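You operate a simulated robot arm through the tools that you are given. There is no shell and no other tool.

You run a simulated two-armed robot. Do the job below in one go: nothing can be reset, and whatever is moved stays where it is left.

## Task
Pick up the carton tube from the top of the load on the turntable with one hand, pass it to the other hand and put it on the top of the load on the strap table. Set down upright: carton tube.

The check looks at the end state, three seconds after you hand in, the way a careful person would. Anything else that was tipped, shoved, dropped, spilled or broken makes it a failure.

## Robot
Two 7-joint arms with three-finger grippers on one trunk, on a base that moves. Base frame: it is fixed to the floor where the robot stands at the start and does not move with it; the origin is under the middle of the robot, x ahead of it, y to its left, z up. Lengths are in m, angles in rad, forces in N, time in s.
The left shoulder is at the start at [0.03, 0.124, 1.008], the right one opposite. With the tool pointing down near the work surface each hand reaches from about 0.1 to 0.78 m from the robot's upright axis, wherever it stands, measured 20 degrees to its own side. Places, roughly: carton tube [2.75, 0.75, 1]; top of the load on the strap table [3.4, 1.8, 0.9]. Payload 2.2 kg a hand.
The TCP of each hand is the grasp point between the finger pads, 0.028 m short of the fingertips. In the tool frame z runs along the fingers and y along their closing line. The gripper opens to 0.102 m; its body begins 0.071 m behind the TCP.
Orientation is told as [roll, pitch, yaw] about the base's x, y, z axes, in that order, counted from this pose: with the fingers straight down and closing along the base's y, the tool's x points along the base's -x, its y along +y and its z along -z.

## Interface
- The arms move only by the tool arm_command. It takes "left_series", "right_series" or both (then of equal length, played together; a hand with none holds still); each is a list that holds one entry, the list of rows, each a list of 7 numbers: the shift along the tool's x, y, z in units of 25 mm (1.0 is 25 mm), then the turn, a rotation vector about the tool's x, y, z in units of 5 degrees (1.0 is 5 degrees), then the finger opening in cm, from 0 to 10.2. In form: [[[x, y, z, ax, ay, az, hand], ...]]. A call has 1 to 20 rows; each row shifts and turns the commanded pose from where the row before left it, along the tool's axes as they then stand. A call with a number of a shift or a turn outside -1 to 1 is refused whole. A row lasts 0.2 s, in which the tool goes at most 0.05 m and 0.15 rad; a call with a longer step from one row to the next is refused whole, and so is a gripper value outside its range. A pose out of reach is approached as far as the arm can. The call stops where the force on the tool passes 40 N (or 10 N more than at its start, if that is more) or the arm is blocked; 0.2 s more then pass. Each finger travels about 0.1436 m/s and halts on what it meets, pressing with about 28 N; the grip force reading is that of the motor and also rises with nothing between the fingers. The clock runs only during rows and for 0.2 s after the last one: add rows that do not move to give the fingers time. The reply holds the time, the measured pose of the TCP, the force on the tool along the base axes, the opening and the grip force, in the units named above and with some noise, with the torque about the TCP (base axes, N m) and any sound that the robot's microphone picked up, and new pictures: "pictures" is both (left out), scene, wrist or none (wrist: the cameras of the hands that moved).
- Cameras (640 x 400 px; columns grow to the right, rows downward): "scene" is now at [0.0545, 0.0101, 1.7369]; the picture's right is [0.13, -0.99, 0.00], its down [-0.63, -0.08, -0.77] and it looks along [0.76, 0.10, -0.64] (base axes); focal length 289 px, centre (320, 200). "left" rides on the left gripper at [0.072, 0.038, -0.086] in its tool frame; the picture's right is [-0.47, 0.89, 0.00], its down [-0.60, -0.32, -0.73] and it looks along [-0.65, -0.34, 0.68] (tool axes); focal length 256 px, centre (320, 200). "right" rides on the right gripper at [0.069, 0.044, -0.086] in its tool frame; the picture's right is [-0.53, 0.85, 0.00], its down [-0.58, -0.36, -0.73] and it looks along [-0.62, -0.39, 0.68] (tool axes); focal length 256 px, centre (320, 200). There is no depth. A picture from a camera that has moved, and an enlarged one, comes with that camera's place and axes in the base frame and with its lens.
- slide_trunk(by): moves the trunk up (or, below 0, down) by that many m; the arms and the scene camera ride with it, the base frame stays. It gives what a move gives, with no picture.
- roll_base(legs): drives the robot by 1 to 6 legs, each [ahead, left, turn to the left] in m, m and rad, along the robot's own axes; the way and the turn of a leg run together, so that a leg with both is an arc; at most 1.5 m and 3.142 rad a leg. The arms and the cameras ride along, it lands a little off, and it stops where it bumps. It gives what a move gives, and a new picture of the scene camera.
- aim_head(pan, tilt): turns the head with the scene camera to pan (to the left, within 2.496 rad either way) and tilt (down, from -0.506 to 1.204), counted from straight ahead of the robot. It gives what a move gives, and a new picture of the scene camera.
- close_up(camera, box): a new picture of the part [left, top, right, bottom] of that camera's present view, enlarged. The clock stands still meanwhile.
- finish_job(): hands the job in; it is judged then, once.

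Places have to be worked out from the pictures, the camera data and where the tool is seen. Open the grippers and draw the arms clear of the work before you hand the job in, unless the task says otherwise.

The tools are called after ">>>" as name(argument=value, ...) on one line, values as JSON. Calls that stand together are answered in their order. arm_command: Moves the arms, as the interface text tells. Its arguments: {"type":"object","properties":{"left_series":{"type":"array","items":{"type":"array","items":{"type":"array","items":{"type":"number"}}}},"right_series":{"type":"array","items":{"type":"array","items":{"type":"array","items":{"type":"number"}}}},"pictures":{"type":"string","enum":["both","scene","wrist","none"]}},"required":[]} The other tools are called the same way: slide_trunk (by) moves the trunk up or down; roll_base (legs) drives the base; aim_head (pan, tilt) turns the head that bears the scene camera; close_up (camera, box) takes an enlarged picture of a part of a camera's view; finish_job () hands the job in.

At the start:

```text
clock: 0.0
left_position: [0.6075, 0.2184, 1.1083]
left_orientation: [0.0, -0.001, -0.001]
left_force: [-0.4, 0.3, 0.9]
left_ft_torque: [-0.03, 0.02, 0.02]
left_gripper_width: 0.1018
left_finger_force: 0.1
right_position: [0.3853, -0.16, 1.0945]
right_orientation: [0.0, 0.0, 0.001]
right_force: [-0.6, -0.9, -0.3]
right_ft_torque: [0.02, 0.01, 0.01]
right_gripper_width: 0.1019
right_finger_force: 0.0
trunk travel left (down, up): [-0.25, 0.29]
robot x, y, heading: [0.0009, -0.0026, 0.0]
head pan, tilt (commanded): [0.131, 0.693]
```

scene: 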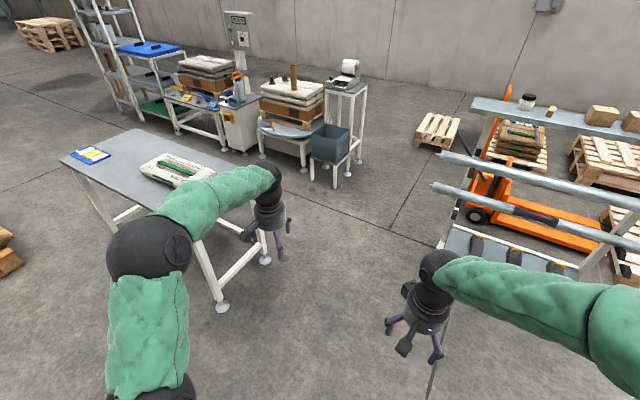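
right: 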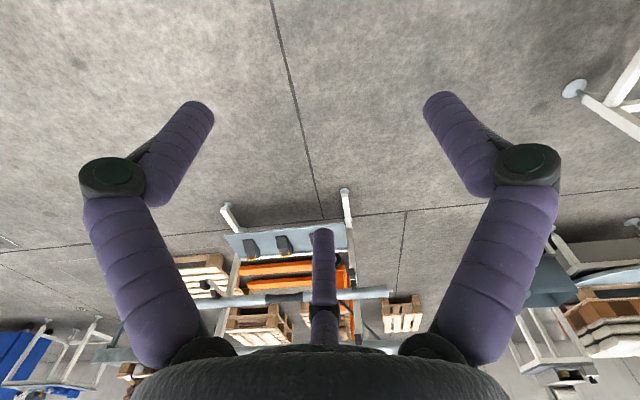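
left: 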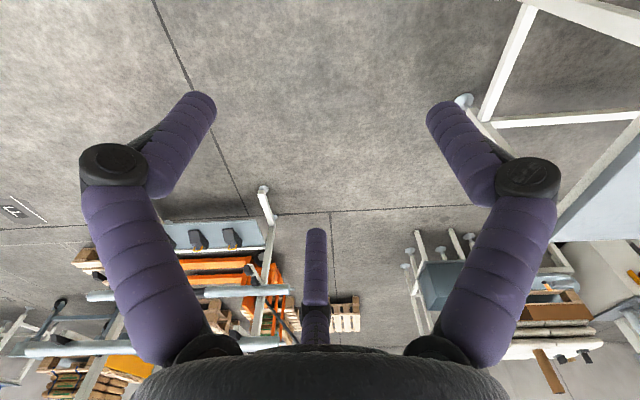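

The carton tube seems to be the brown cylinder at about (293, 75) on the sacks, and the strap table's load is around (205, 65). I'll enlarge those parts of the view first.

>>> close_up(camera="scene", box=[230, 50, 390, 150])

>>> close_up(camera="scene", box=[100, 0, 260, 100])

>>> close_up(camera="scene", box=[60, 50, 300, 200])

```text
4.00 times, centred on (310, 100) of scene
camera zoom: at [0.0545, 0.0101, 1.7369], right [0.13, -0.99, 0.0], down [-0.63, -0.08, -0.77], along [0.76, 0.1, -0.64], focal length 1155 px, centre (360, 600)
```

zoom: 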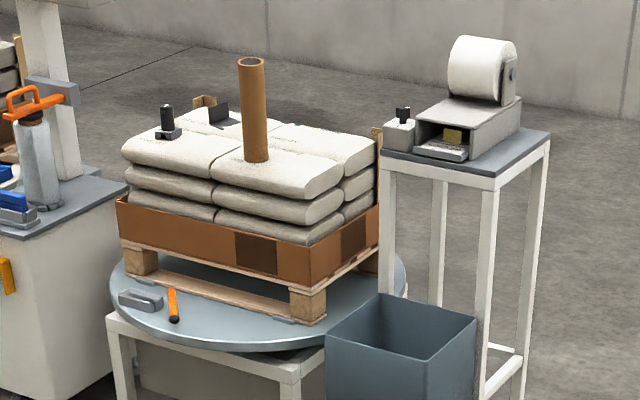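

```text
4.00 times, centred on (180, 50) of scene
camera zoom: at [0.0545, 0.0101, 1.7369], right [0.13, -0.99, 0.0], down [-0.63, -0.08, -0.77], along [0.76, 0.1, -0.64], focal length 1155 px, centre (880, 800)
```

zoom: 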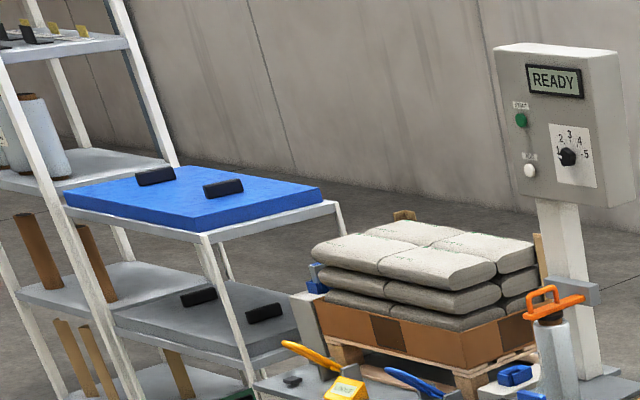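

```text
2.67 times, centred on (180, 125) of scene
camera zoom: at [0.0545, 0.0101, 1.7369], right [0.13, -0.99, 0.0], down [-0.63, -0.08, -0.77], along [0.76, 0.1, -0.64], focal length 770 px, centre (693, 400)
```

zoom: 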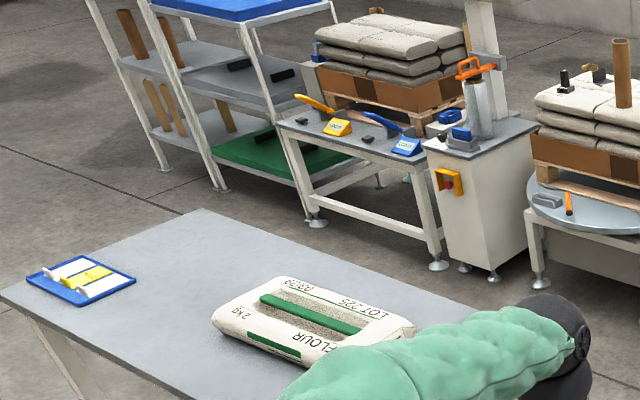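

The tube stands on the sacks at roughly x 2.7, y 0.6, base z ≈ 0.8 and top z ≈ 1.02. The furniture looks turned by about -0.41 rad. Before driving I'll look around for the passage and for how far the arms stick out.

>>> aim_head(pan=-0.6, tilt=0.7)

>>> aim_head(pan=0.7, tilt=0.7)

>>> aim_head(pan=0.0, tilt=1.2)

```text
clock: 1.1
left_position: [0.6055, 0.2193, 1.1081]
left_orientation: [-0.001, 0.001, 0.0]
left_force: [-0.7, 0.5, 0.3]
left_ft_torque: [0.01, 0.01, -0.03]
left_gripper_width: 0.102
left_finger_force: 0.0
right_position: [0.3875, -0.1584, 1.0951]
right_orientation: [0.0, 0.0, 0.0]
right_force: [-0.3, -0.9, 0.5]
right_ft_torque: [0.02, 0.03, 0.0]
right_gripper_width: 0.102
right_finger_force: 0.1
trunk travel left (down, up): [-0.25, 0.29]
robot x, y, heading: [0.0046, -0.0012, 0.001]
head pan, tilt (commanded): [-0.6, 0.7]
camera scene: at [0.0402, -0.0489, 1.7362], right [-0.56, -0.83, 0.0], down [-0.53, 0.36, -0.76], along [0.63, -0.43, -0.64], focal length 289 px, centre (320, 200)
```

scene: 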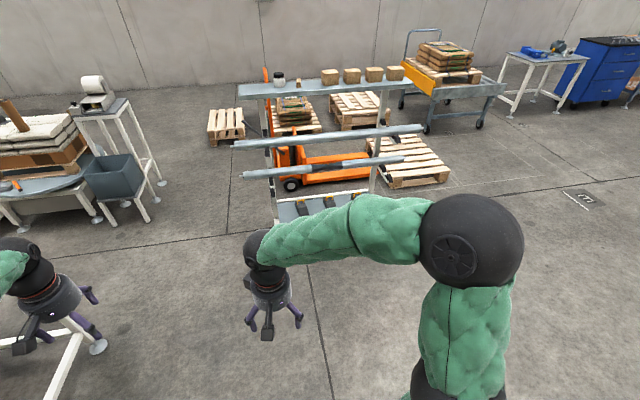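

```text
clock: 2.6
left_position: [0.6081, 0.2182, 1.1075]
left_orientation: [0.0, 0.0, 0.001]
left_force: [0.4, -0.4, -0.4]
left_ft_torque: [0.03, 0.0, -0.01]
left_gripper_width: 0.102
left_finger_force: 0.1
right_position: [0.3856, -0.1588, 1.0941]
right_orientation: [0.0, 0.0, -0.002]
right_force: [-0.1, 0.2, 0.2]
right_ft_torque: [0.03, 0.0, 0.02]
right_gripper_width: 0.102
right_finger_force: 0.0
trunk travel left (down, up): [-0.25, 0.29]
robot x, y, heading: [-0.0019, -0.0007, -0.0]
head pan, tilt (commanded): [0.7, 0.7]
camera scene: at [0.035, 0.0537, 1.7362], right [0.64, -0.77, 0.0], down [-0.49, -0.41, -0.76], along [0.59, 0.49, -0.64], focal length 289 px, centre (320, 200)
```

scene: 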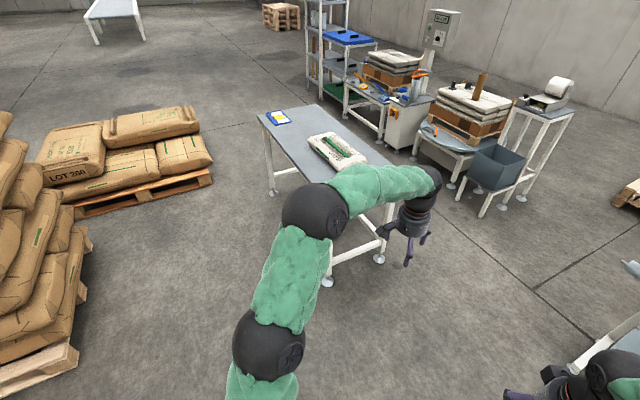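

```text
clock: 3.6
left_position: [0.6078, 0.2192, 1.108]
left_orientation: [0.001, -0.001, -0.001]
left_force: [-0.1, -0.1, -0.2]
left_ft_torque: [-0.05, 0.0, 0.01]
left_gripper_width: 0.102
left_finger_force: 0.1
right_position: [0.3855, -0.1597, 1.0948]
right_orientation: [0.001, -0.001, 0.0]
right_force: [0.2, -0.3, -0.8]
right_ft_torque: [-0.01, -0.01, 0.01]
right_gripper_width: 0.102
right_finger_force: 0.0
trunk travel left (down, up): [-0.25, 0.29]
robot x, y, heading: [-0.0018, -0.0003, 0.002]
head pan, tilt (commanded): [0.0, 1.201]
camera scene: at [0.026, -0.0009, 1.7003], right [0.0, -1.0, 0.0], down [-0.93, 0.0, -0.36], along [0.36, 0.0, -0.93], focal length 289 px, centre (320, 200)
```

scene: 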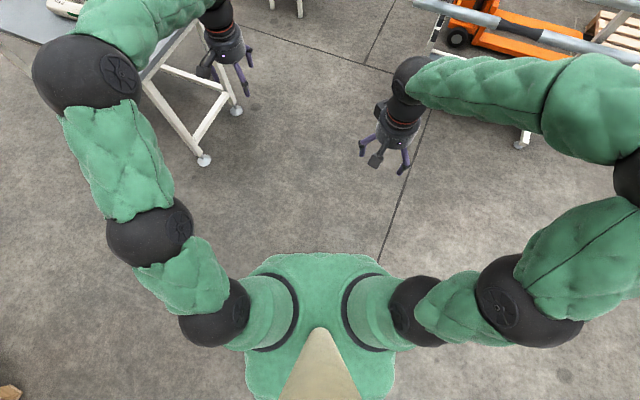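

The elbows stick out about 0.5–0.65 m to the sides at z ≈ 1.15. The rack's shelf to the right is about 1.1 m high, so I'll raise the trunk for clearance. I'll also half close the right hand to learn how its three fingers move.

>>> slide_trunk(by=0.2)

>>> arm_command(right_series=[[[0, 0, 0, 0, 0, 0, 4], [0, 0, 0, 0, 0, 0, 4], [0, 0, 0, 0, 0, 0, 4]]], pictures="both")

```text
clock: 5.8
left_position: [0.6064, 0.2186, 1.3079]
left_orientation: [0.0, 0.0, 0.0]
left_force: [0.3, 0.5, 0.4]
left_ft_torque: [0.03, 0.0, 0.0]
left_gripper_width: 0.1019
left_finger_force: 0.0
right_position: [0.3851, -0.1587, 1.2944]
right_orientation: [-0.001, 0.0, -0.001]
right_force: [0.0, -0.6, 0.7]
right_ft_torque: [-0.03, 0.03, -0.05]
right_gripper_width: 0.1021
right_finger_force: 0.0
trunk travel left (down, up): [-0.45, 0.09]
robot x, y, heading: [0.0025, 0.0024, -0.001]
head pan, tilt (commanded): [0.0, 1.201]
```

```text
clock: 6.6
left_position: [0.6064, 0.2186, 1.308]
left_orientation: [0.001, 0.002, 0.0]
left_force: [-0.6, 1.0, 0.2]
left_ft_torque: [-0.04, -0.01, 0.01]
left_gripper_width: 0.1019
left_finger_force: 0.1
right_position: [0.3864, -0.16, 1.2958]
right_orientation: [0.0, -0.001, -0.002]
right_force: [0.3, 1.1, -0.3]
right_ft_torque: [0.02, -0.03, -0.01]
right_gripper_width: 0.0396
right_finger_force: 0.2
trunk travel left (down, up): [-0.45, 0.09]
robot x, y, heading: [0.0022, -0.0031, -0.0]
head pan, tilt (commanded): [0.0, 1.201]
camera scene: at [0.0259, -0.001, 1.9003], right [0.0, -1.0, 0.0], down [-0.93, 0.0, -0.36], along [0.36, 0.0, -0.93], focal length 289 px, centre (320, 200)
camera right: at [0.3177, -0.1168, 1.3806], right [0.53, 0.85, 0.0], down [0.58, -0.36, 0.73], along [0.62, -0.39, -0.68], focal length 256 px, centre (320, 200)
```

scene: 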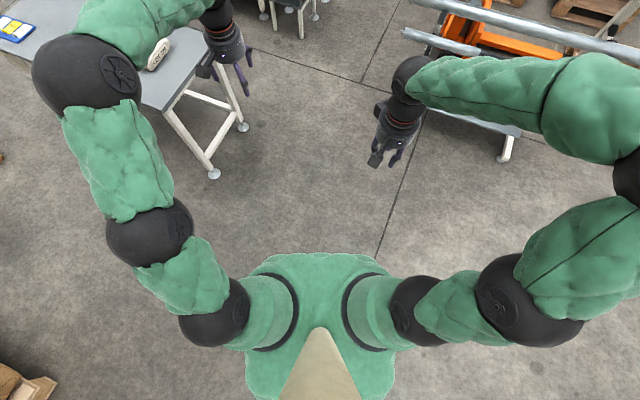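
right: 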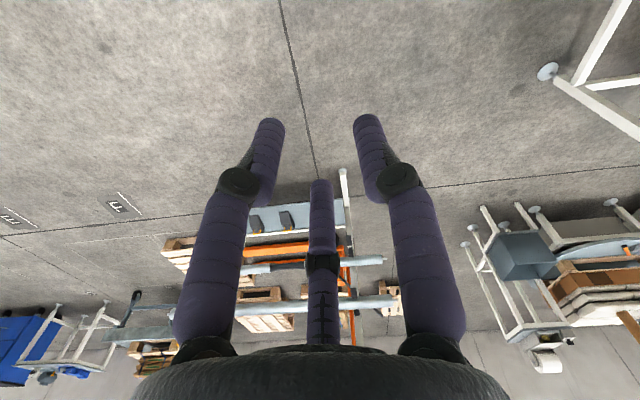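

The fingers close concentrically, so a grip along the tube's axis is natural, and a side grip has a gap of about 7 cm. I'll raise the trunk fully for clearance, reopen the right hand and drive a first straight leg with the head looking ahead.

>>> slide_trunk(by=0.085)

>>> arm_command(right_series=[[[0, 0, 0, 0, 0, 0, 10.2], [0, 0, 0, 0, 0, 0, 10.2], [0, 0, 0, 0, 0, 0, 10.2]]], pictures="none")

>>> aim_head(pan=0.2, tilt=0.75)

>>> roll_base(legs=[[1.1, 0.05, 0.0]])

```text
clock: 7.8
left_position: [0.6057, 0.2188, 1.3925]
left_orientation: [0.001, 0.002, 0.001]
left_force: [0.3, 0.1, 0.0]
left_ft_torque: [0.01, -0.02, 0.02]
left_gripper_width: 0.1019
left_finger_force: 0.1
right_position: [0.3861, -0.1604, 1.3797]
right_orientation: [0.0, -0.001, -0.001]
right_force: [-0.5, -0.7, 0.7]
right_ft_torque: [0.02, 0.01, 0.0]
right_gripper_width: 0.0399
right_finger_force: 0.0
trunk travel left (down, up): [-0.535, 0.005]
robot x, y, heading: [-0.0053, 0.0054, 0.002]
head pan, tilt (commanded): [0.0, 1.201]
```

```text
clock: 8.6
left_position: [0.6072, 0.2195, 1.3929]
left_orientation: [-0.002, 0.001, 0.0]
left_force: [0.1, 0.3, -0.2]
left_ft_torque: [0.0, -0.01, 0.03]
left_gripper_width: 0.1021
left_finger_force: 0.0
right_position: [0.3869, -0.1595, 1.38]
right_orientation: [-0.001, 0.0, 0.001]
right_force: [0.3, -0.1, -0.6]
right_ft_torque: [-0.01, -0.02, 0.01]
right_gripper_width: 0.1022
right_finger_force: 0.1
trunk travel left (down, up): [-0.535, 0.005]
robot x, y, heading: [0.004, -0.0002, -0.003]
head pan, tilt (commanded): [0.0, 1.201]
```

```text
clock: 9.5
left_position: [0.6073, 0.2186, 1.3932]
left_orientation: [0.0, -0.001, 0.0]
left_force: [0.0, 0.9, -0.2]
left_ft_torque: [-0.01, 0.0, -0.03]
left_gripper_width: 0.1019
left_finger_force: 0.1
right_position: [0.3855, -0.1594, 1.3797]
right_orientation: [0.0, 0.0, 0.003]
right_force: [-0.5, 0.8, 0.6]
right_ft_torque: [0.0, -0.03, -0.04]
right_gripper_width: 0.1016
right_finger_force: 0.1
trunk travel left (down, up): [-0.535, 0.005]
robot x, y, heading: [0.0025, -0.0038, -0.007]
head pan, tilt (commanded): [0.201, 0.75]
camera scene: at [0.0513, 0.0155, 2.0169], right [0.2, -0.98, 0.0], down [-0.67, -0.14, -0.73], along [0.72, 0.15, -0.68], focal length 289 px, centre (320, 200)
```

scene: 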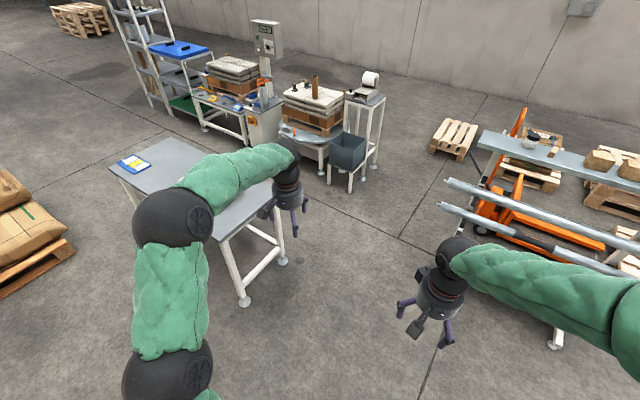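

```text
clock: 15.1
left_position: [1.6977, 0.2493, 1.3945]
left_orientation: [0.002, 0.002, -0.017]
left_force: [0.8, -0.2, 0.5]
left_ft_torque: [0.01, 0.0, -0.01]
left_gripper_width: 0.1022
left_finger_force: 0.0
right_position: [1.4691, -0.1255, 1.3801]
right_orientation: [0.0, 0.001, -0.017]
right_force: [0.6, 0.6, 0.3]
right_ft_torque: [0.0, -0.01, 0.0]
right_gripper_width: 0.102
right_finger_force: 0.1
trunk travel left (down, up): [-0.535, 0.005]
robot x, y, heading: [1.0864, 0.0428, -0.017]
head pan, tilt (commanded): [0.201, 0.75]
camera scene: at [1.1378, 0.0556, 2.017], right [0.18, -0.98, 0.0], down [-0.67, -0.12, -0.73], along [0.72, 0.13, -0.68], focal length 289 px, centre (320, 200)
```

scene: 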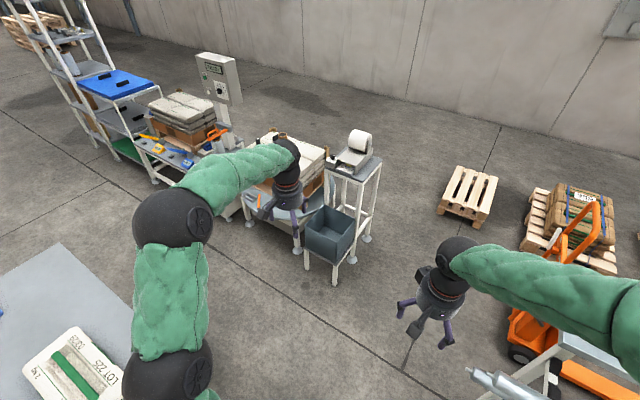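

The robot is at (1.09, 0.04) and the bin stand's foot works out to (2.35, 0.16), as before. I'll turn to face along the furniture row (-0.41 rad) and move diagonally towards the aisle.

>>> roll_base(legs=[[0.0, 0.0, -0.393], [0.48, 0.28, 0.0]])

>>> aim_head(pan=0.35, tilt=0.75)

>>> aim_head(pan=0.9, tilt=0.75)

```text
clock: 19.4
left_position: [2.281, 0.0836, 1.3933]
left_orientation: [0.0, -0.001, -0.385]
left_force: [-0.4, 0.5, 0.4]
left_ft_torque: [0.01, -0.01, 0.02]
left_gripper_width: 0.102
left_finger_force: 0.0
right_position: [1.9332, -0.1818, 1.3799]
right_orientation: [0.0, 0.001, -0.386]
right_force: [-0.2, 0.0, 0.4]
right_ft_torque: [0.0, -0.02, 0.0]
right_gripper_width: 0.102
right_finger_force: 0.1
trunk travel left (down, up): [-0.535, 0.005]
robot x, y, heading: [1.6342, 0.1143, -0.388]
head pan, tilt (commanded): [0.201, 0.75]
camera scene: at [1.6895, 0.1052, 2.017], right [-0.18, -0.98, 0.0], down [-0.67, 0.13, -0.73], along [0.72, -0.13, -0.68], focal length 289 px, centre (320, 200)
```

scene: 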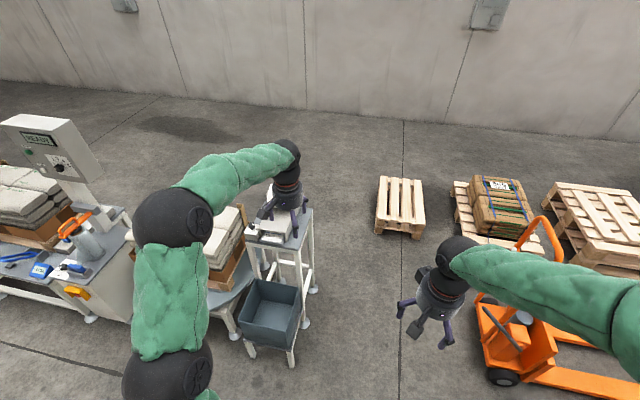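

```text
clock: 20.1
left_position: [2.2814, 0.0842, 1.3924]
left_orientation: [0.001, -0.001, -0.387]
left_force: [-0.7, -1.2, 0.8]
left_ft_torque: [0.0, -0.01, -0.02]
left_gripper_width: 0.102
left_finger_force: 0.0
right_position: [1.9339, -0.184, 1.3792]
right_orientation: [-0.001, 0.001, -0.385]
right_force: [-0.3, -0.1, -0.4]
right_ft_torque: [-0.02, -0.02, 0.0]
right_gripper_width: 0.102
right_finger_force: 0.0
trunk travel left (down, up): [-0.535, 0.005]
robot x, y, heading: [1.6378, 0.1095, -0.388]
head pan, tilt (commanded): [0.351, 0.75]
camera scene: at [1.6922, 0.1177, 2.017], right [-0.04, -1.0, 0.0], down [-0.68, 0.02, -0.73], along [0.73, -0.03, -0.68], focal length 289 px, centre (320, 200)
```

scene: 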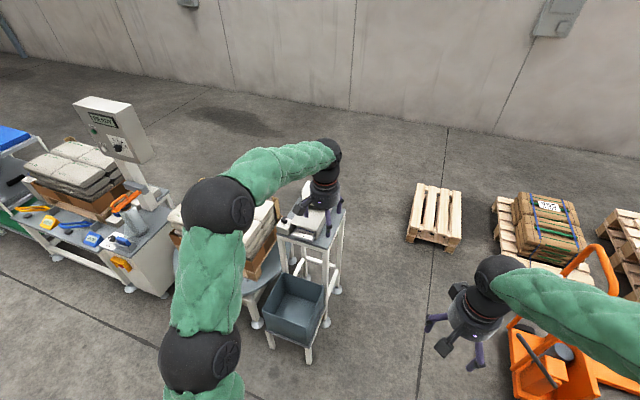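

```text
clock: 21.1
left_position: [2.2806, 0.084, 1.3937]
left_orientation: [0.0, -0.001, -0.386]
left_force: [0.1, -0.1, 0.0]
left_ft_torque: [-0.01, -0.01, 0.01]
left_gripper_width: 0.1019
left_finger_force: 0.0
right_position: [1.9332, -0.1824, 1.3801]
right_orientation: [0.0, -0.001, -0.386]
right_force: [0.0, -0.5, 0.1]
right_ft_torque: [0.04, 0.01, 0.0]
right_gripper_width: 0.1021
right_finger_force: 0.0
trunk travel left (down, up): [-0.535, 0.005]
robot x, y, heading: [1.6365, 0.1105, -0.385]
head pan, tilt (commanded): [0.901, 0.75]
camera scene: at [1.6808, 0.1612, 2.017], right [0.49, -0.87, 0.0], down [-0.59, -0.33, -0.73], along [0.64, 0.36, -0.68], focal length 289 px, centre (320, 200)
```

scene: 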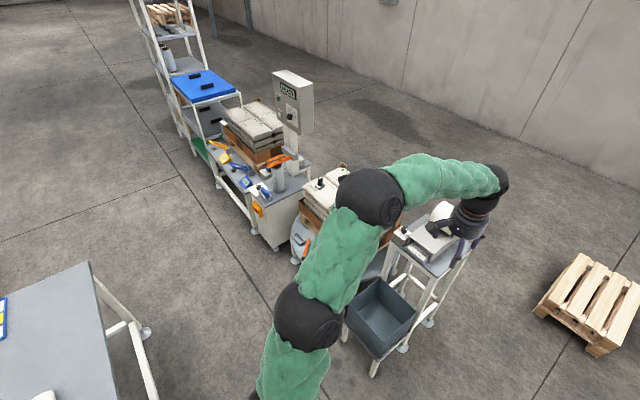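

The left arm hides the tube. I'll pull the left hand back towards the body so that it sits like the right one.

>>> arm_command(left_series=[[[0.9, -0.2, 0, 0, 0, 0, 10.2], [0.9, -0.2, 0, 0, 0, 0, 10.2], [0.9, -0.2, 0, 0, 0, 0, 10.2], [0.9, -0.2, 0, 0, 0, 0, 10.2], [0.9, -0.2, 0, 0, 0, 0, 10.2], [0.9, -0.2, 0, 0, 0, 0, 10.2], [0.9, -0.2, 0, 0, 0, 0, 10.2], [0.9, -0.2, 0, 0, 0, 0, 10.2], [0.9, -0.2, 0, 0, 0, 0, 10.2], [0.9, -0.2, 0, 0, 0, 0, 10.2]]], pictures="scene")

```text
clock: 23.3
left_position: [2.0518, 0.1225, 1.3937]
left_orientation: [-0.001, 0.0, -0.388]
left_force: [0.3, 1.3, -0.6]
left_ft_torque: [-0.02, -0.03, 0.02]
left_gripper_width: 0.1019
left_finger_force: 0.0
right_position: [1.9322, -0.1817, 1.3797]
right_orientation: [0.001, 0.001, -0.384]
right_force: [-0.2, 0.1, 0.2]
right_ft_torque: [0.0, -0.01, 0.0]
right_gripper_width: 0.1021
right_finger_force: 0.2
trunk travel left (down, up): [-0.535, 0.005]
robot x, y, heading: [1.6363, 0.1148, -0.391]
head pan, tilt (commanded): [0.901, 0.75]
camera scene: at [1.6792, 0.1619, 2.017], right [0.49, -0.87, 0.0], down [-0.59, -0.34, -0.73], along [0.64, 0.36, -0.68], focal length 289 px, centre (320, 200)
```

scene: 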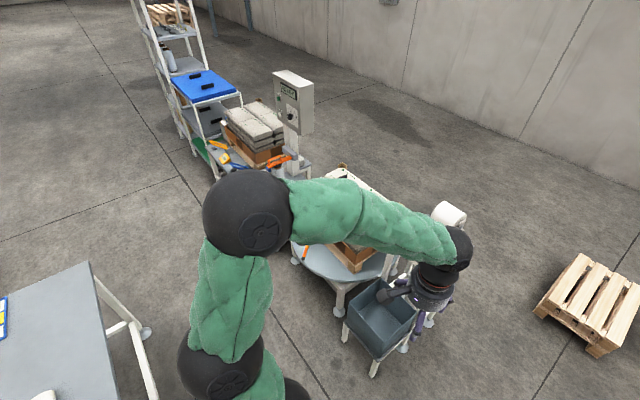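

Projecting the feet shows the flour table's far edge at aisle coordinate n ≈ 1.05 and the furniture front at n ≈ 2.06, so the aisle is about 1 m wide. I'll slide left along its middle until I'm in front of the turntable.

>>> roll_base(legs=[[0.08, 0.4, -0.02], [0.0, 0.4, 0.0]])

>>> aim_head(pan=0.0, tilt=0.75)

```text
clock: 27.9
left_position: [2.4369, 0.8284, 1.3948]
left_orientation: [-0.001, -0.001, -0.401]
left_force: [0.2, 0.5, 0.0]
left_ft_torque: [-0.02, 0.02, 0.02]
left_gripper_width: 0.1018
left_finger_force: 0.1
right_position: [2.3145, 0.5231, 1.3801]
right_orientation: [0.002, 0.0, -0.398]
right_force: [0.9, -0.3, 0.2]
right_ft_torque: [0.04, -0.02, 0.02]
right_gripper_width: 0.1019
right_finger_force: 0.0
trunk travel left (down, up): [-0.535, 0.005]
robot x, y, heading: [2.0204, 0.8187, -0.395]
head pan, tilt (commanded): [0.901, 0.75]
camera scene: at [2.0652, 0.8712, 2.017], right [0.48, -0.88, 0.0], down [-0.6, -0.33, -0.73], along [0.64, 0.35, -0.68], focal length 289 px, centre (320, 200)
```

scene: 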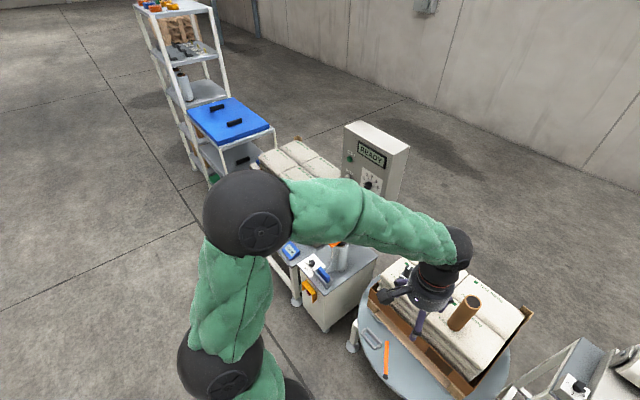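

```text
clock: 29.1
left_position: [2.4379, 0.8275, 1.393]
left_orientation: [0.0, 0.0, -0.399]
left_force: [-0.7, 1.3, -0.1]
left_ft_torque: [0.03, 0.0, 0.0]
left_gripper_width: 0.1019
left_finger_force: 0.0
right_position: [2.3141, 0.5244, 1.38]
right_orientation: [0.0, 0.001, -0.4]
right_force: [1.1, -0.4, 0.4]
right_ft_torque: [0.0, -0.01, 0.02]
right_gripper_width: 0.102
right_finger_force: 0.2
trunk travel left (down, up): [-0.535, 0.005]
robot x, y, heading: [2.0237, 0.8213, -0.399]
head pan, tilt (commanded): [0.0, 0.75]
camera scene: at [2.0695, 0.8005, 2.017], right [-0.39, -0.92, 0.0], down [-0.63, 0.26, -0.73], along [0.67, -0.28, -0.68], focal length 289 px, centre (320, 200)
```

scene: 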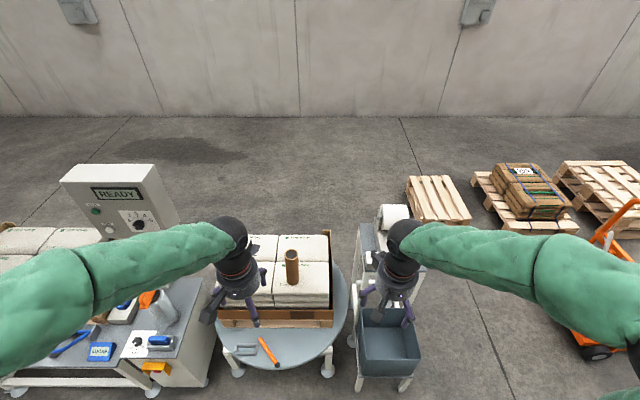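

The tube is now in clear view between the hands at about (291, 267). I'll enlarge the turntable area to locate it.

>>> close_up(camera="scene", box=[200, 210, 360, 310])

>>> close_up(camera="scene", box=[200, 280, 392, 400])

```text
4.00 times, centred on (280, 260) of scene
camera zoom: at [2.0695, 0.8005, 2.017], right [-0.39, -0.92, 0.0], down [-0.63, 0.26, -0.73], along [0.67, -0.28, -0.68], focal length 1155 px, centre (480, -40)
```

zoom: 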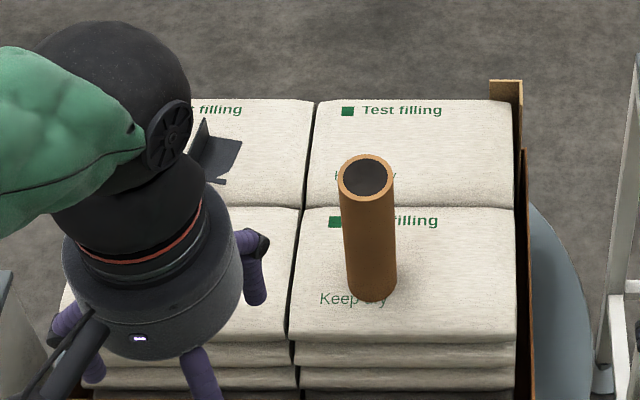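

```text
3.33 times, centred on (296, 340) of scene
camera zoom: at [2.0695, 0.8005, 2.017], right [-0.39, -0.92, 0.0], down [-0.63, 0.26, -0.73], along [0.67, -0.28, -0.68], focal length 963 px, centre (400, -267)
```

zoom: 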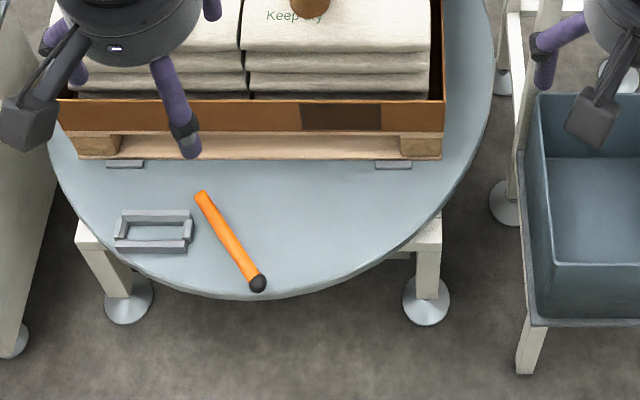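

I triangulate the tube to about (2.82, 0.63), with its base at z ≈ 0.78, its top at z ≈ 0.99 and a diameter of 0.06. That is 0.81 ahead and 0.13 left of the robot. The left arm may come close to the tall READY cabinet, so I'll check it.

>>> close_up(camera="scene", box=[0, 150, 256, 310])

>>> aim_head(pan=0.8, tilt=0.5)

```text
2.50 times, centred on (128, 230) of scene
camera zoom: at [2.0695, 0.8005, 2.017], right [-0.39, -0.92, 0.0], down [-0.63, 0.26, -0.73], along [0.67, -0.28, -0.68], focal length 722 px, centre (800, 125)
```

zoom: 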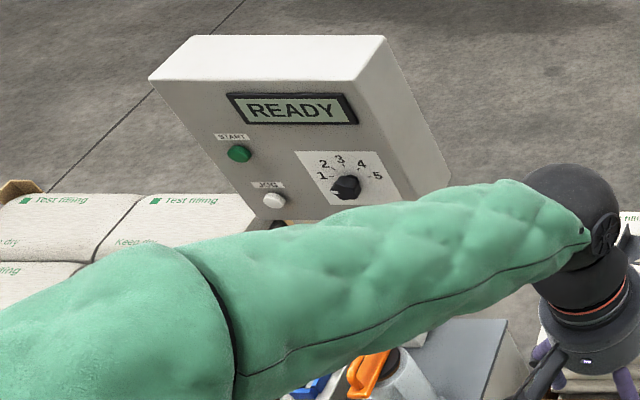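

```text
clock: 30.3
left_position: [2.4367, 0.8268, 1.3931]
left_orientation: [-0.001, 0.0, -0.4]
left_force: [-0.1, 0.2, 0.3]
left_ft_torque: [-0.03, -0.02, -0.03]
left_gripper_width: 0.1022
left_finger_force: 0.0
right_position: [2.3148, 0.5236, 1.3804]
right_orientation: [0.001, 0.001, -0.4]
right_force: [0.4, -0.4, 0.5]
right_ft_torque: [0.0, -0.02, -0.01]
right_gripper_width: 0.1021
right_finger_force: 0.0
trunk travel left (down, up): [-0.535, 0.005]
robot x, y, heading: [2.0222, 0.8232, -0.4]
head pan, tilt (commanded): [0.799, 0.499]
camera scene: at [2.0768, 0.8676, 2.0389], right [0.39, -0.92, 0.0], down [-0.44, -0.19, -0.88], along [0.81, 0.34, -0.48], focal length 289 px, centre (320, 200)
```

scene: 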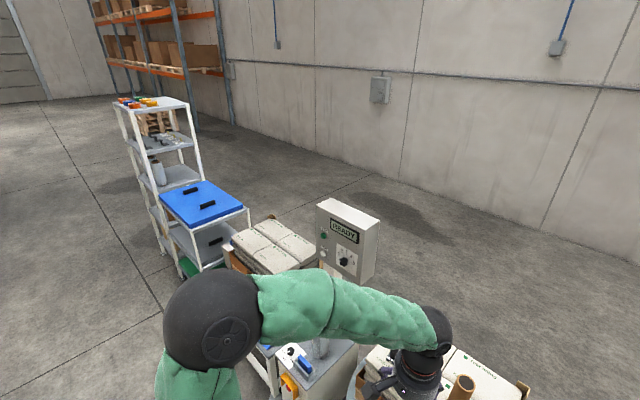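

The READY box sits at n ≈ 2.36 (z up to about 1.37), well beyond the elbow. My plan is to grip the tube from the side with the left hand held level, then let the right hand take its top from above and place it. I'll move 8 cm closer and lower the trunk to working height.

>>> roll_base(legs=[[0.08, 0.0, 0.0]])

>>> slide_trunk(by=-0.19)

>>> aim_head(pan=0.15, tilt=0.75)

```text
clock: 31.3
left_position: [2.5121, 0.7964, 1.3943]
left_orientation: [-0.001, 0.001, -0.399]
left_force: [0.2, -0.4, 0.4]
left_ft_torque: [-0.04, 0.01, 0.01]
left_gripper_width: 0.1018
left_finger_force: 0.1
right_position: [2.389, 0.4929, 1.3793]
right_orientation: [-0.001, 0.0, -0.398]
right_force: [0.2, -0.7, -0.1]
right_ft_torque: [0.03, 0.02, 0.01]
right_gripper_width: 0.1021
right_finger_force: 0.0
trunk travel left (down, up): [-0.535, 0.005]
robot x, y, heading: [2.0952, 0.7933, -0.399]
head pan, tilt (commanded): [0.799, 0.499]
camera scene: at [2.1508, 0.8363, 2.039], right [0.39, -0.92, 0.0], down [-0.44, -0.19, -0.88], along [0.81, 0.34, -0.48], focal length 289 px, centre (320, 200)
```

scene: 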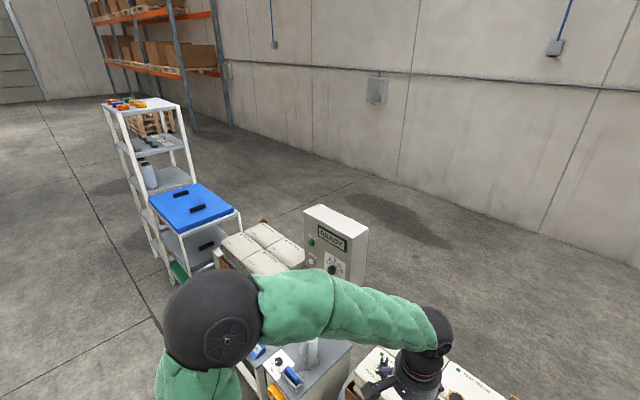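

```text
clock: 33.4
left_position: [2.5122, 0.795, 1.204]
left_orientation: [-0.001, 0.0, -0.399]
left_force: [0.5, 0.5, -0.4]
left_ft_torque: [0.0, -0.03, 0.0]
left_gripper_width: 0.1021
left_finger_force: 0.0
right_position: [2.3878, 0.4922, 1.1901]
right_orientation: [0.0, 0.0, -0.4]
right_force: [-0.1, -0.3, -0.3]
right_ft_torque: [0.0, 0.01, -0.02]
right_gripper_width: 0.102
right_finger_force: 0.0
trunk travel left (down, up): [-0.345, 0.195]
robot x, y, heading: [2.0966, 0.7874, -0.394]
head pan, tilt (commanded): [0.799, 0.499]
```

```text
clock: 34.4
left_position: [2.5131, 0.7971, 1.2041]
left_orientation: [0.001, 0.002, -0.4]
left_force: [0.4, 0.6, -0.1]
left_ft_torque: [0.0, 0.0, 0.0]
left_gripper_width: 0.1021
left_finger_force: 0.1
right_position: [2.389, 0.4926, 1.19]
right_orientation: [0.001, -0.001, -0.399]
right_force: [0.0, 0.0, 0.8]
right_ft_torque: [-0.04, -0.01, -0.03]
right_gripper_width: 0.1021
right_finger_force: 0.0
trunk travel left (down, up): [-0.345, 0.195]
robot x, y, heading: [2.0941, 0.7911, -0.397]
head pan, tilt (commanded): [0.15, 0.75]
camera scene: at [2.1477, 0.7803, 1.827], right [-0.25, -0.97, 0.0], down [-0.66, 0.17, -0.73], along [0.71, -0.18, -0.68], focal length 289 px, centre (320, 200)
```

scene: 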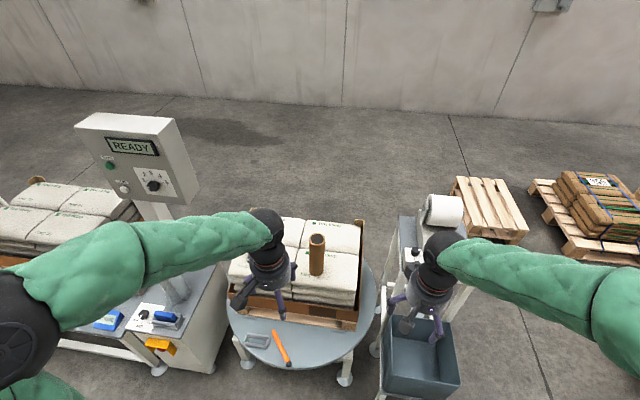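

The robot stands well and the tube is in view. I'll enlarge it again to refine its place and to see the small items lying near it.

>>> close_up(camera="scene", box=[230, 200, 390, 300])

```text
4.00 times, centred on (310, 250) of scene
camera zoom: at [2.1477, 0.7803, 1.827], right [-0.25, -0.97, 0.0], down [-0.66, 0.17, -0.73], along [0.71, -0.18, -0.68], focal length 1155 px, centre (360, 0)
```

zoom: 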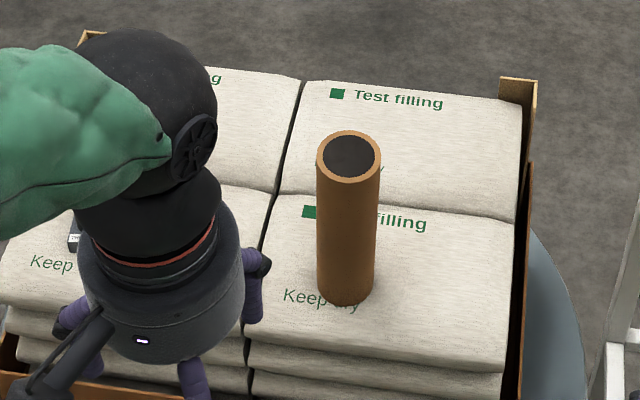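

I'll take the tube as 0.73 ahead and 0.13 left of the robot, axis near (2.82, 0.63). I'll bring the left hand forward at a safe height and start tilting it towards level.

>>> arm_command(left_series=[[[-1, 0, 0, 0, 0, 0, 10.2], [-1, 0, 0, 0, 0, 0, 10.2], [-1, 0, 0, 0, 0, 0, 10.2], [-1, 0, 0, 0, 0, 0, 10.2], [-1, 0, 0, 0, 0, 0, 10.2], [-1, 0, 0, 0, 0, 0, 10.2], [-0.6, 0, 0, 0, 0, 0, 10.2], [0, 0, 0, 0, -1, 0, 10.2], [0, 0, 0, 0, -1, 0, 10.2], [0, 0, 0, 0, -1, 0, 10.2], [0, 0, 0, 0, -1, 0, 10.2], [0, 0, 0, 0, -1, 0, 10.2], [0, 0, 0, 0, -1, 0, 10.2], [0, 0, 0, 0, -1, 0, 10.2], [0, 0, 0, 0, -1, 0, 10.2], [0, 0, 0, 0, -1, 0, 10.2]]], pictures="scene")

```text
clock: 37.8
left_position: [2.6625, 0.7319, 1.2039]
left_orientation: [0.001, -0.788, -0.399]
left_force: [0.5, -0.7, -0.1]
left_ft_torque: [0.0, 0.0, 0.01]
left_gripper_width: 0.1021
left_finger_force: 0.0
right_position: [2.3884, 0.493, 1.191]
right_orientation: [0.002, 0.001, -0.4]
right_force: [1.0, 0.4, 0.6]
right_ft_torque: [0.06, -0.03, -0.02]
right_gripper_width: 0.1019
right_finger_force: 0.0
trunk travel left (down, up): [-0.345, 0.195]
robot x, y, heading: [2.0941, 0.7891, -0.398]
head pan, tilt (commanded): [0.15, 0.75]
camera scene: at [2.1467, 0.7807, 1.827], right [-0.25, -0.97, 0.0], down [-0.66, 0.17, -0.73], along [0.71, -0.18, -0.68], focal length 289 px, centre (320, 200)
```

scene: 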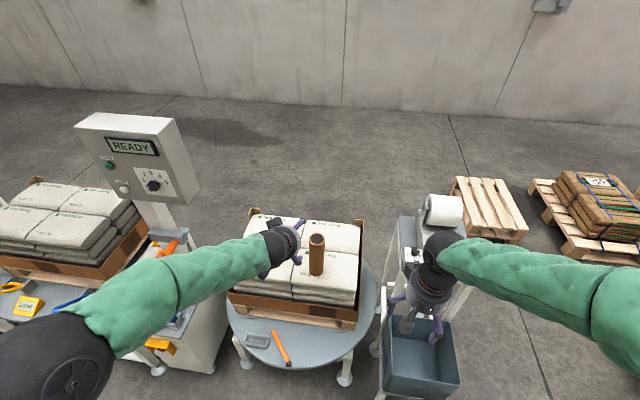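

The tilt is at 45° and going as planned. I'll finish it to level and start the 60° roll about the finger axis, so that the wrist camera ends up at the side.

>>> arm_command(left_series=[[[0, 0, 0, 0, -1, 0, 10.2], [0, 0, 0, 0, -1, 0, 10.2], [0, 0, 0, 0, -1, 0, 10.2], [0, 0, 0, 0, -1, 0, 10.2], [0, 0, 0, 0, -1, 0, 10.2], [0, 0, 0, 0, -1, 0, 10.2], [0, 0, 0, 0, -1, 0, 10.2], [0, 0, 0, 0, -1, 0, 10.2], [0, 0, 0, 0, -1, 0, 10.2], [0, 0, 0, 0, 0, 1, 10.2], [0, 0, 0, 0, 0, 1, 10.2], [0, 0, 0, 0, 0, 1, 10.2], [0, 0, 0, 0, 0, 1, 10.2], [0, 0, 0, 0, 0, 1, 10.2], [0, 0, 0, 0, 0, 1, 10.2]]], pictures="both")

```text
clock: 41.0
left_position: [2.6308, 0.6781, 1.2386]
left_orientation: [1.565, -1.046, -1.96]
left_force: [0.9, -0.1, 0.5]
left_ft_torque: [0.05, -0.02, 0.02]
left_gripper_width: 0.102
left_finger_force: 0.0
left hand out of reach, approached as far as the arm can: row 7, 8, 9, 11
right_position: [2.3886, 0.4927, 1.1899]
right_orientation: [-0.001, 0.0, -0.4]
right_force: [-0.2, 1.3, -0.7]
right_ft_torque: [0.0, 0.0, -0.02]
right_gripper_width: 0.102
right_finger_force: 0.0
trunk travel left (down, up): [-0.345, 0.195]
robot x, y, heading: [2.0943, 0.7856, -0.399]
head pan, tilt (commanded): [0.15, 0.75]
camera scene: at [2.1477, 0.7802, 1.827], right [-0.25, -0.97, 0.0], down [-0.66, 0.17, -0.73], along [0.71, -0.18, -0.68], focal length 289 px, centre (320, 200)
camera left: at [2.5796, 0.7746, 1.1951], right [0.21, 0.49, 0.85], down [-0.9, -0.25, 0.37], along [0.39, -0.83, 0.39], focal length 256 px, centre (320, 200)
```

scene: 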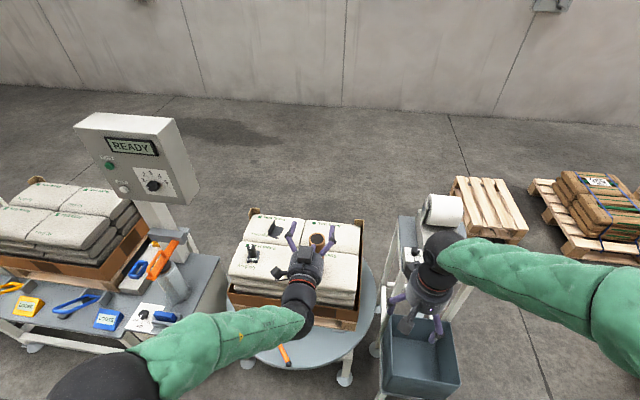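
left: 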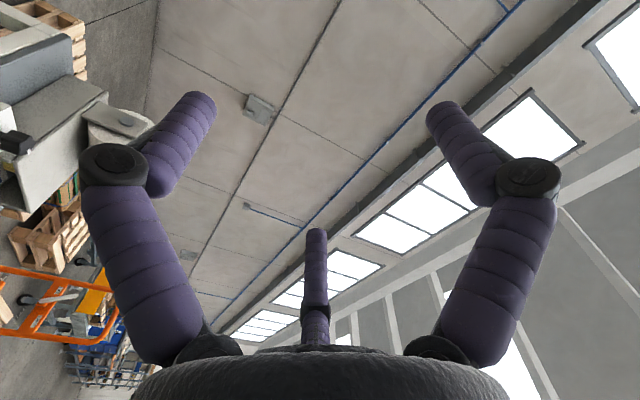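

The hand is now level and pointing forward, rolled 30°. Its position drifted a little (z 1.24) because some rows were near a limit. I'll complete the roll by another 30°.

>>> arm_command(left_series=[[[0, 0, 0, 0, 0, 1, 10.2], [0, 0, 0, 0, 0, 1, 10.2], [0, 0, 0, 0, 0, 1, 10.2], [0, 0, 0, 0, 0, 1, 10.2], [0, 0, 0, 0, 0, 1, 10.2], [0, 0, 0, 0, 0, 1, 10.2], [0, 0, 0, 0, 0, 0, 10.2]]], pictures="both")

```text
clock: 42.6
left_position: [2.6306, 0.6779, 1.2378]
left_orientation: [1.567, -0.522, -1.963]
left_force: [0.0, 0.7, -0.2]
left_ft_torque: [0.03, 0.0, -0.01]
left_gripper_width: 0.1021
left_finger_force: 0.1
right_position: [2.388, 0.4931, 1.1893]
right_orientation: [0.0, -0.001, -0.4]
right_force: [0.9, -0.3, -0.1]
right_ft_torque: [0.0, 0.01, -0.03]
right_gripper_width: 0.1022
right_finger_force: 0.0
trunk travel left (down, up): [-0.345, 0.195]
robot x, y, heading: [2.096, 0.7913, -0.401]
head pan, tilt (commanded): [0.15, 0.75]
camera scene: at [2.1476, 0.7802, 1.827], right [-0.25, -0.97, 0.0], down [-0.66, 0.17, -0.73], along [0.71, -0.18, -0.68], focal length 289 px, centre (320, 200)
camera left: at [2.584, 0.786, 1.2357], right [0.02, 0.04, 1.0], down [-0.94, -0.35, 0.03], along [0.35, -0.94, 0.03], focal length 256 px, centre (320, 200)
```

scene: 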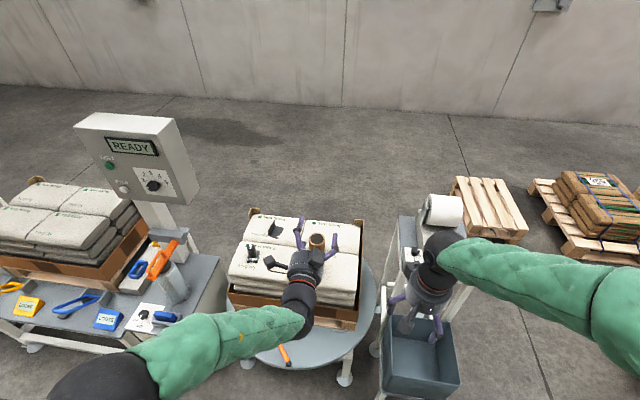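
left: 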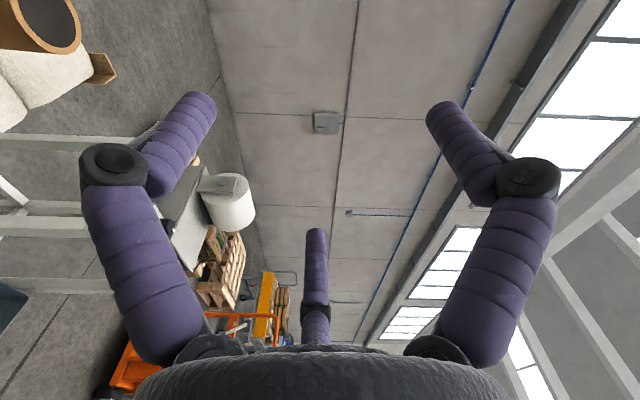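

The left hand is oriented as intended and its camera already shows the tube's rim in the corner. I'll lower the hand to z ≈ 0.92 and shift it about 4 cm left, still some 16 cm short of the tube.

>>> arm_command(left_series=[[[0.59, -0.79, 0, 0, 0, 0, 10.2], [0.59, -0.79, 0, 0, 0, 0, 10.2], [0.59, -0.79, 0, 0, 0, 0, 10.2], [0.59, -0.79, 0, 0, 0, 0, 10.2], [0.59, -0.79, 0, 0, 0, 0, 10.2], [0.59, -0.79, 0, 0, 0, 0, 10.2], [0.59, -0.79, 0, 0, 0, 0, 10.2], [0.59, -0.79, 0, 0, 0, 0, 10.2], [0.59, -0.79, 0, 0, 0, 0, 10.2], [0.59, -0.79, 0, 0, 0, 0, 10.2], [0.59, -0.79, 0, 0, 0, 0, 10.2], [0.59, -0.79, 0, 0, 0, 0, 10.2], [0.59, -0.79, 0, 0, 0, 0, 10.2]]], pictures="both")

```text
clock: 45.4
left_position: [2.5743, 0.5978, 0.9892]
left_orientation: [1.565, -0.524, -1.958]
left_force: [0.3, -0.4, -1.0]
left_ft_torque: [0.0, 0.03, 0.06]
left_gripper_width: 0.102
left_finger_force: 0.0
left hand out of reach, approached as far as the arm can: row 1, 2, 3, 4, 5, 6, 7, 8, 9, 10, 11, 12, 13
right_position: [2.3886, 0.4932, 1.189]
right_orientation: [0.001, 0.001, -0.399]
right_force: [-0.1, 0.3, -0.5]
right_ft_torque: [-0.01, 0.03, 0.03]
right_gripper_width: 0.1021
right_finger_force: 0.0
trunk travel left (down, up): [-0.345, 0.195]
robot x, y, heading: [2.0918, 0.788, -0.404]
head pan, tilt (commanded): [0.15, 0.75]
camera scene: at [2.15, 0.7782, 1.8269], right [-0.25, -0.97, 0.0], down [-0.66, 0.17, -0.73], along [0.71, -0.18, -0.68], focal length 289 px, centre (320, 200)
camera left: at [2.5272, 0.7058, 0.9874], right [0.02, 0.03, 1.0], down [-0.94, -0.35, 0.03], along [0.35, -0.94, 0.03], focal length 256 px, centre (320, 200)
```

scene: 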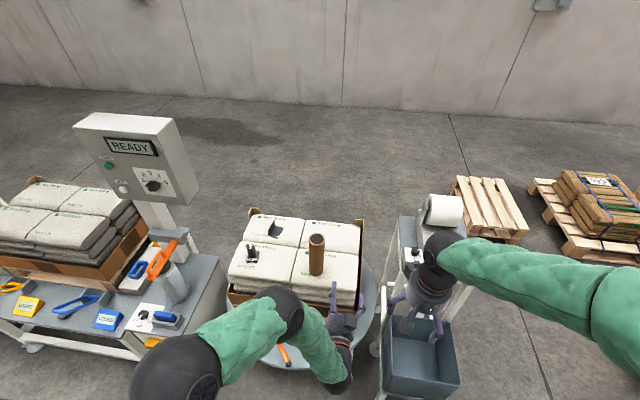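
left: 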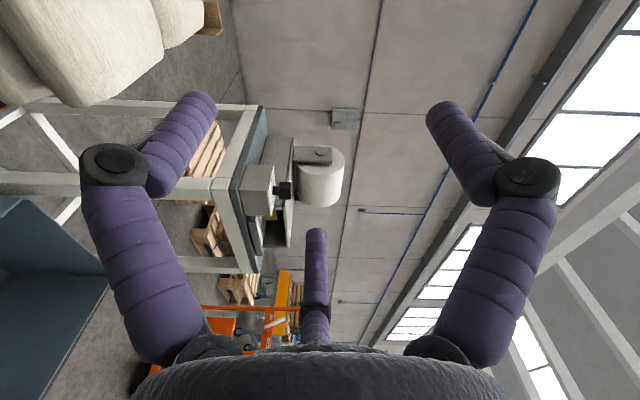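

The hand drifted right because the wrist is too close to the shoulder for a level tool. I'll raise the hand straight up again, then back the base off so the left arm can work further out.

>>> arm_command(left_series=[[[-0.5, 0.866, 0, 0, 0, 0, 10.2], [-0.5, 0.866, 0, 0, 0, 0, 10.2], [-0.5, 0.866, 0, 0, 0, 0, 10.2], [-0.5, 0.866, 0, 0, 0, 0, 10.2], [-0.5, 0.866, 0, 0, 0, 0, 10.2], [-0.5, 0.866, 0, 0, 0, 0, 10.2], [-0.5, 0.866, 0, 0, 0, 0, 10.2], [-0.5, 0.866, 0, 0, 0, 0, 10.2]]], pictures="scene")

>>> roll_base(legs=[[-0.12, 0.0, 0.0]])

```text
clock: 47.2
left_position: [2.5726, 0.6003, 1.1914]
left_orientation: [1.569, -0.523, -1.97]
left_force: [0.3, 0.1, -0.9]
left_ft_torque: [0.01, 0.0, 0.01]
left_gripper_width: 0.1019
left_finger_force: 0.1
right_position: [2.3885, 0.4942, 1.19]
right_orientation: [-0.001, 0.001, -0.399]
right_force: [0.2, -0.1, 0.0]
right_ft_torque: [0.01, -0.03, 0.02]
right_gripper_width: 0.1018
right_finger_force: 0.1
trunk travel left (down, up): [-0.345, 0.195]
robot x, y, heading: [2.0917, 0.7864, -0.399]
head pan, tilt (commanded): [0.15, 0.75]
camera scene: at [2.1471, 0.7808, 1.827], right [-0.25, -0.97, 0.0], down [-0.66, 0.17, -0.73], along [0.71, -0.18, -0.68], focal length 289 px, centre (320, 200)
```

scene: 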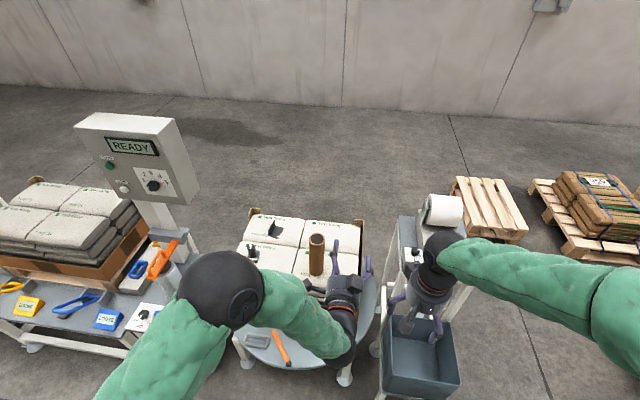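

```text
clock: 48.5
left_position: [2.4611, 0.6486, 1.1916]
left_orientation: [1.571, -0.524, -1.971]
left_force: [0.8, -0.5, 0.0]
left_ft_torque: [0.0, 0.0, 0.01]
left_gripper_width: 0.1017
left_finger_force: 0.0
right_position: [2.277, 0.5401, 1.1903]
right_orientation: [0.001, 0.0, -0.399]
right_force: [-0.9, 0.1, 0.8]
right_ft_torque: [-0.01, -0.01, -0.01]
right_gripper_width: 0.1017
right_finger_force: 0.0
trunk travel left (down, up): [-0.345, 0.195]
robot x, y, heading: [1.9831, 0.8376, -0.397]
head pan, tilt (commanded): [0.15, 0.75]
camera scene: at [2.0355, 0.8275, 1.827], right [-0.25, -0.97, 0.0], down [-0.66, 0.17, -0.73], along [0.71, -0.18, -0.68], focal length 289 px, centre (320, 200)
```

scene: 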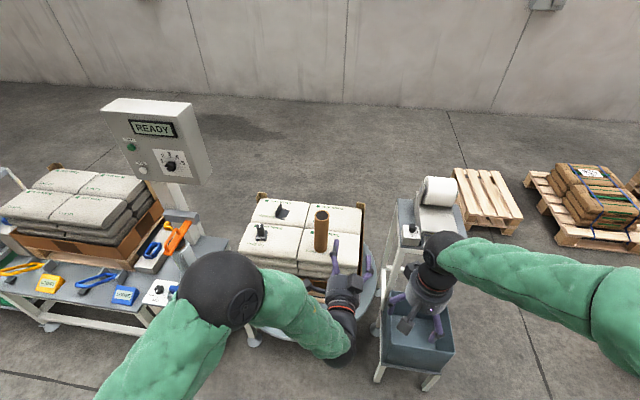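

With the base backed off, the tube is 0.85 ahead and 0.13 left. I'll move the left hand forward and left at its present height to line up with the tube.

>>> arm_command(left_series=[[[0.66, 0.38, 0.9, 0, 0, 0, 10.2], [0.66, 0.38, 0.9, 0, 0, 0, 10.2], [0.66, 0.38, 0.9, 0, 0, 0, 10.2], [0.66, 0.38, 0.9, 0, 0, 0, 10.2], [0.66, 0.38, 0.9, 0, 0, 0, 10.2], [0.66, 0.38, 0.9, 0, 0, 0, 10.2], [0.66, 0.38, 0.9, 0, 0, 0, 10.2]]], pictures="scene")

```text
clock: 50.1
left_position: [2.5517, 0.6744, 1.1934]
left_orientation: [1.571, -0.523, -1.964]
left_force: [0.6, -0.6, -0.6]
left_ft_torque: [-0.04, 0.01, 0.01]
left_gripper_width: 0.1021
left_finger_force: 0.1
left hand out of reach, approached as far as the arm can: row 3, 4, 5, 6, 7
right_position: [2.2769, 0.5398, 1.1908]
right_orientation: [0.001, -0.002, -0.398]
right_force: [0.5, -0.5, -0.6]
right_ft_torque: [0.03, 0.02, 0.02]
right_gripper_width: 0.1022
right_finger_force: 0.0
trunk travel left (down, up): [-0.345, 0.195]
robot x, y, heading: [1.9839, 0.8362, -0.401]
head pan, tilt (commanded): [0.15, 0.75]
camera scene: at [2.0369, 0.8267, 1.827], right [-0.25, -0.97, 0.0], down [-0.66, 0.17, -0.73], along [0.71, -0.18, -0.68], focal length 289 px, centre (320, 200)
```

scene: 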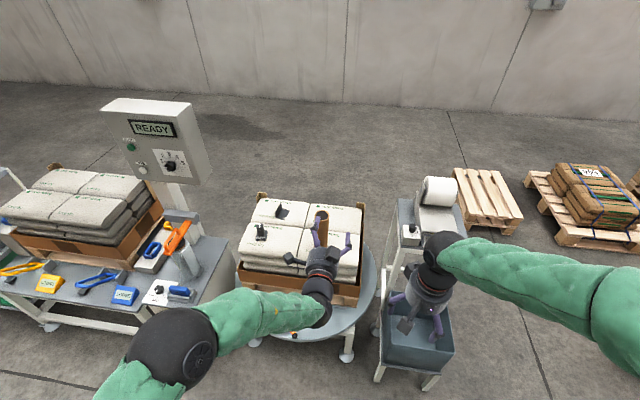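

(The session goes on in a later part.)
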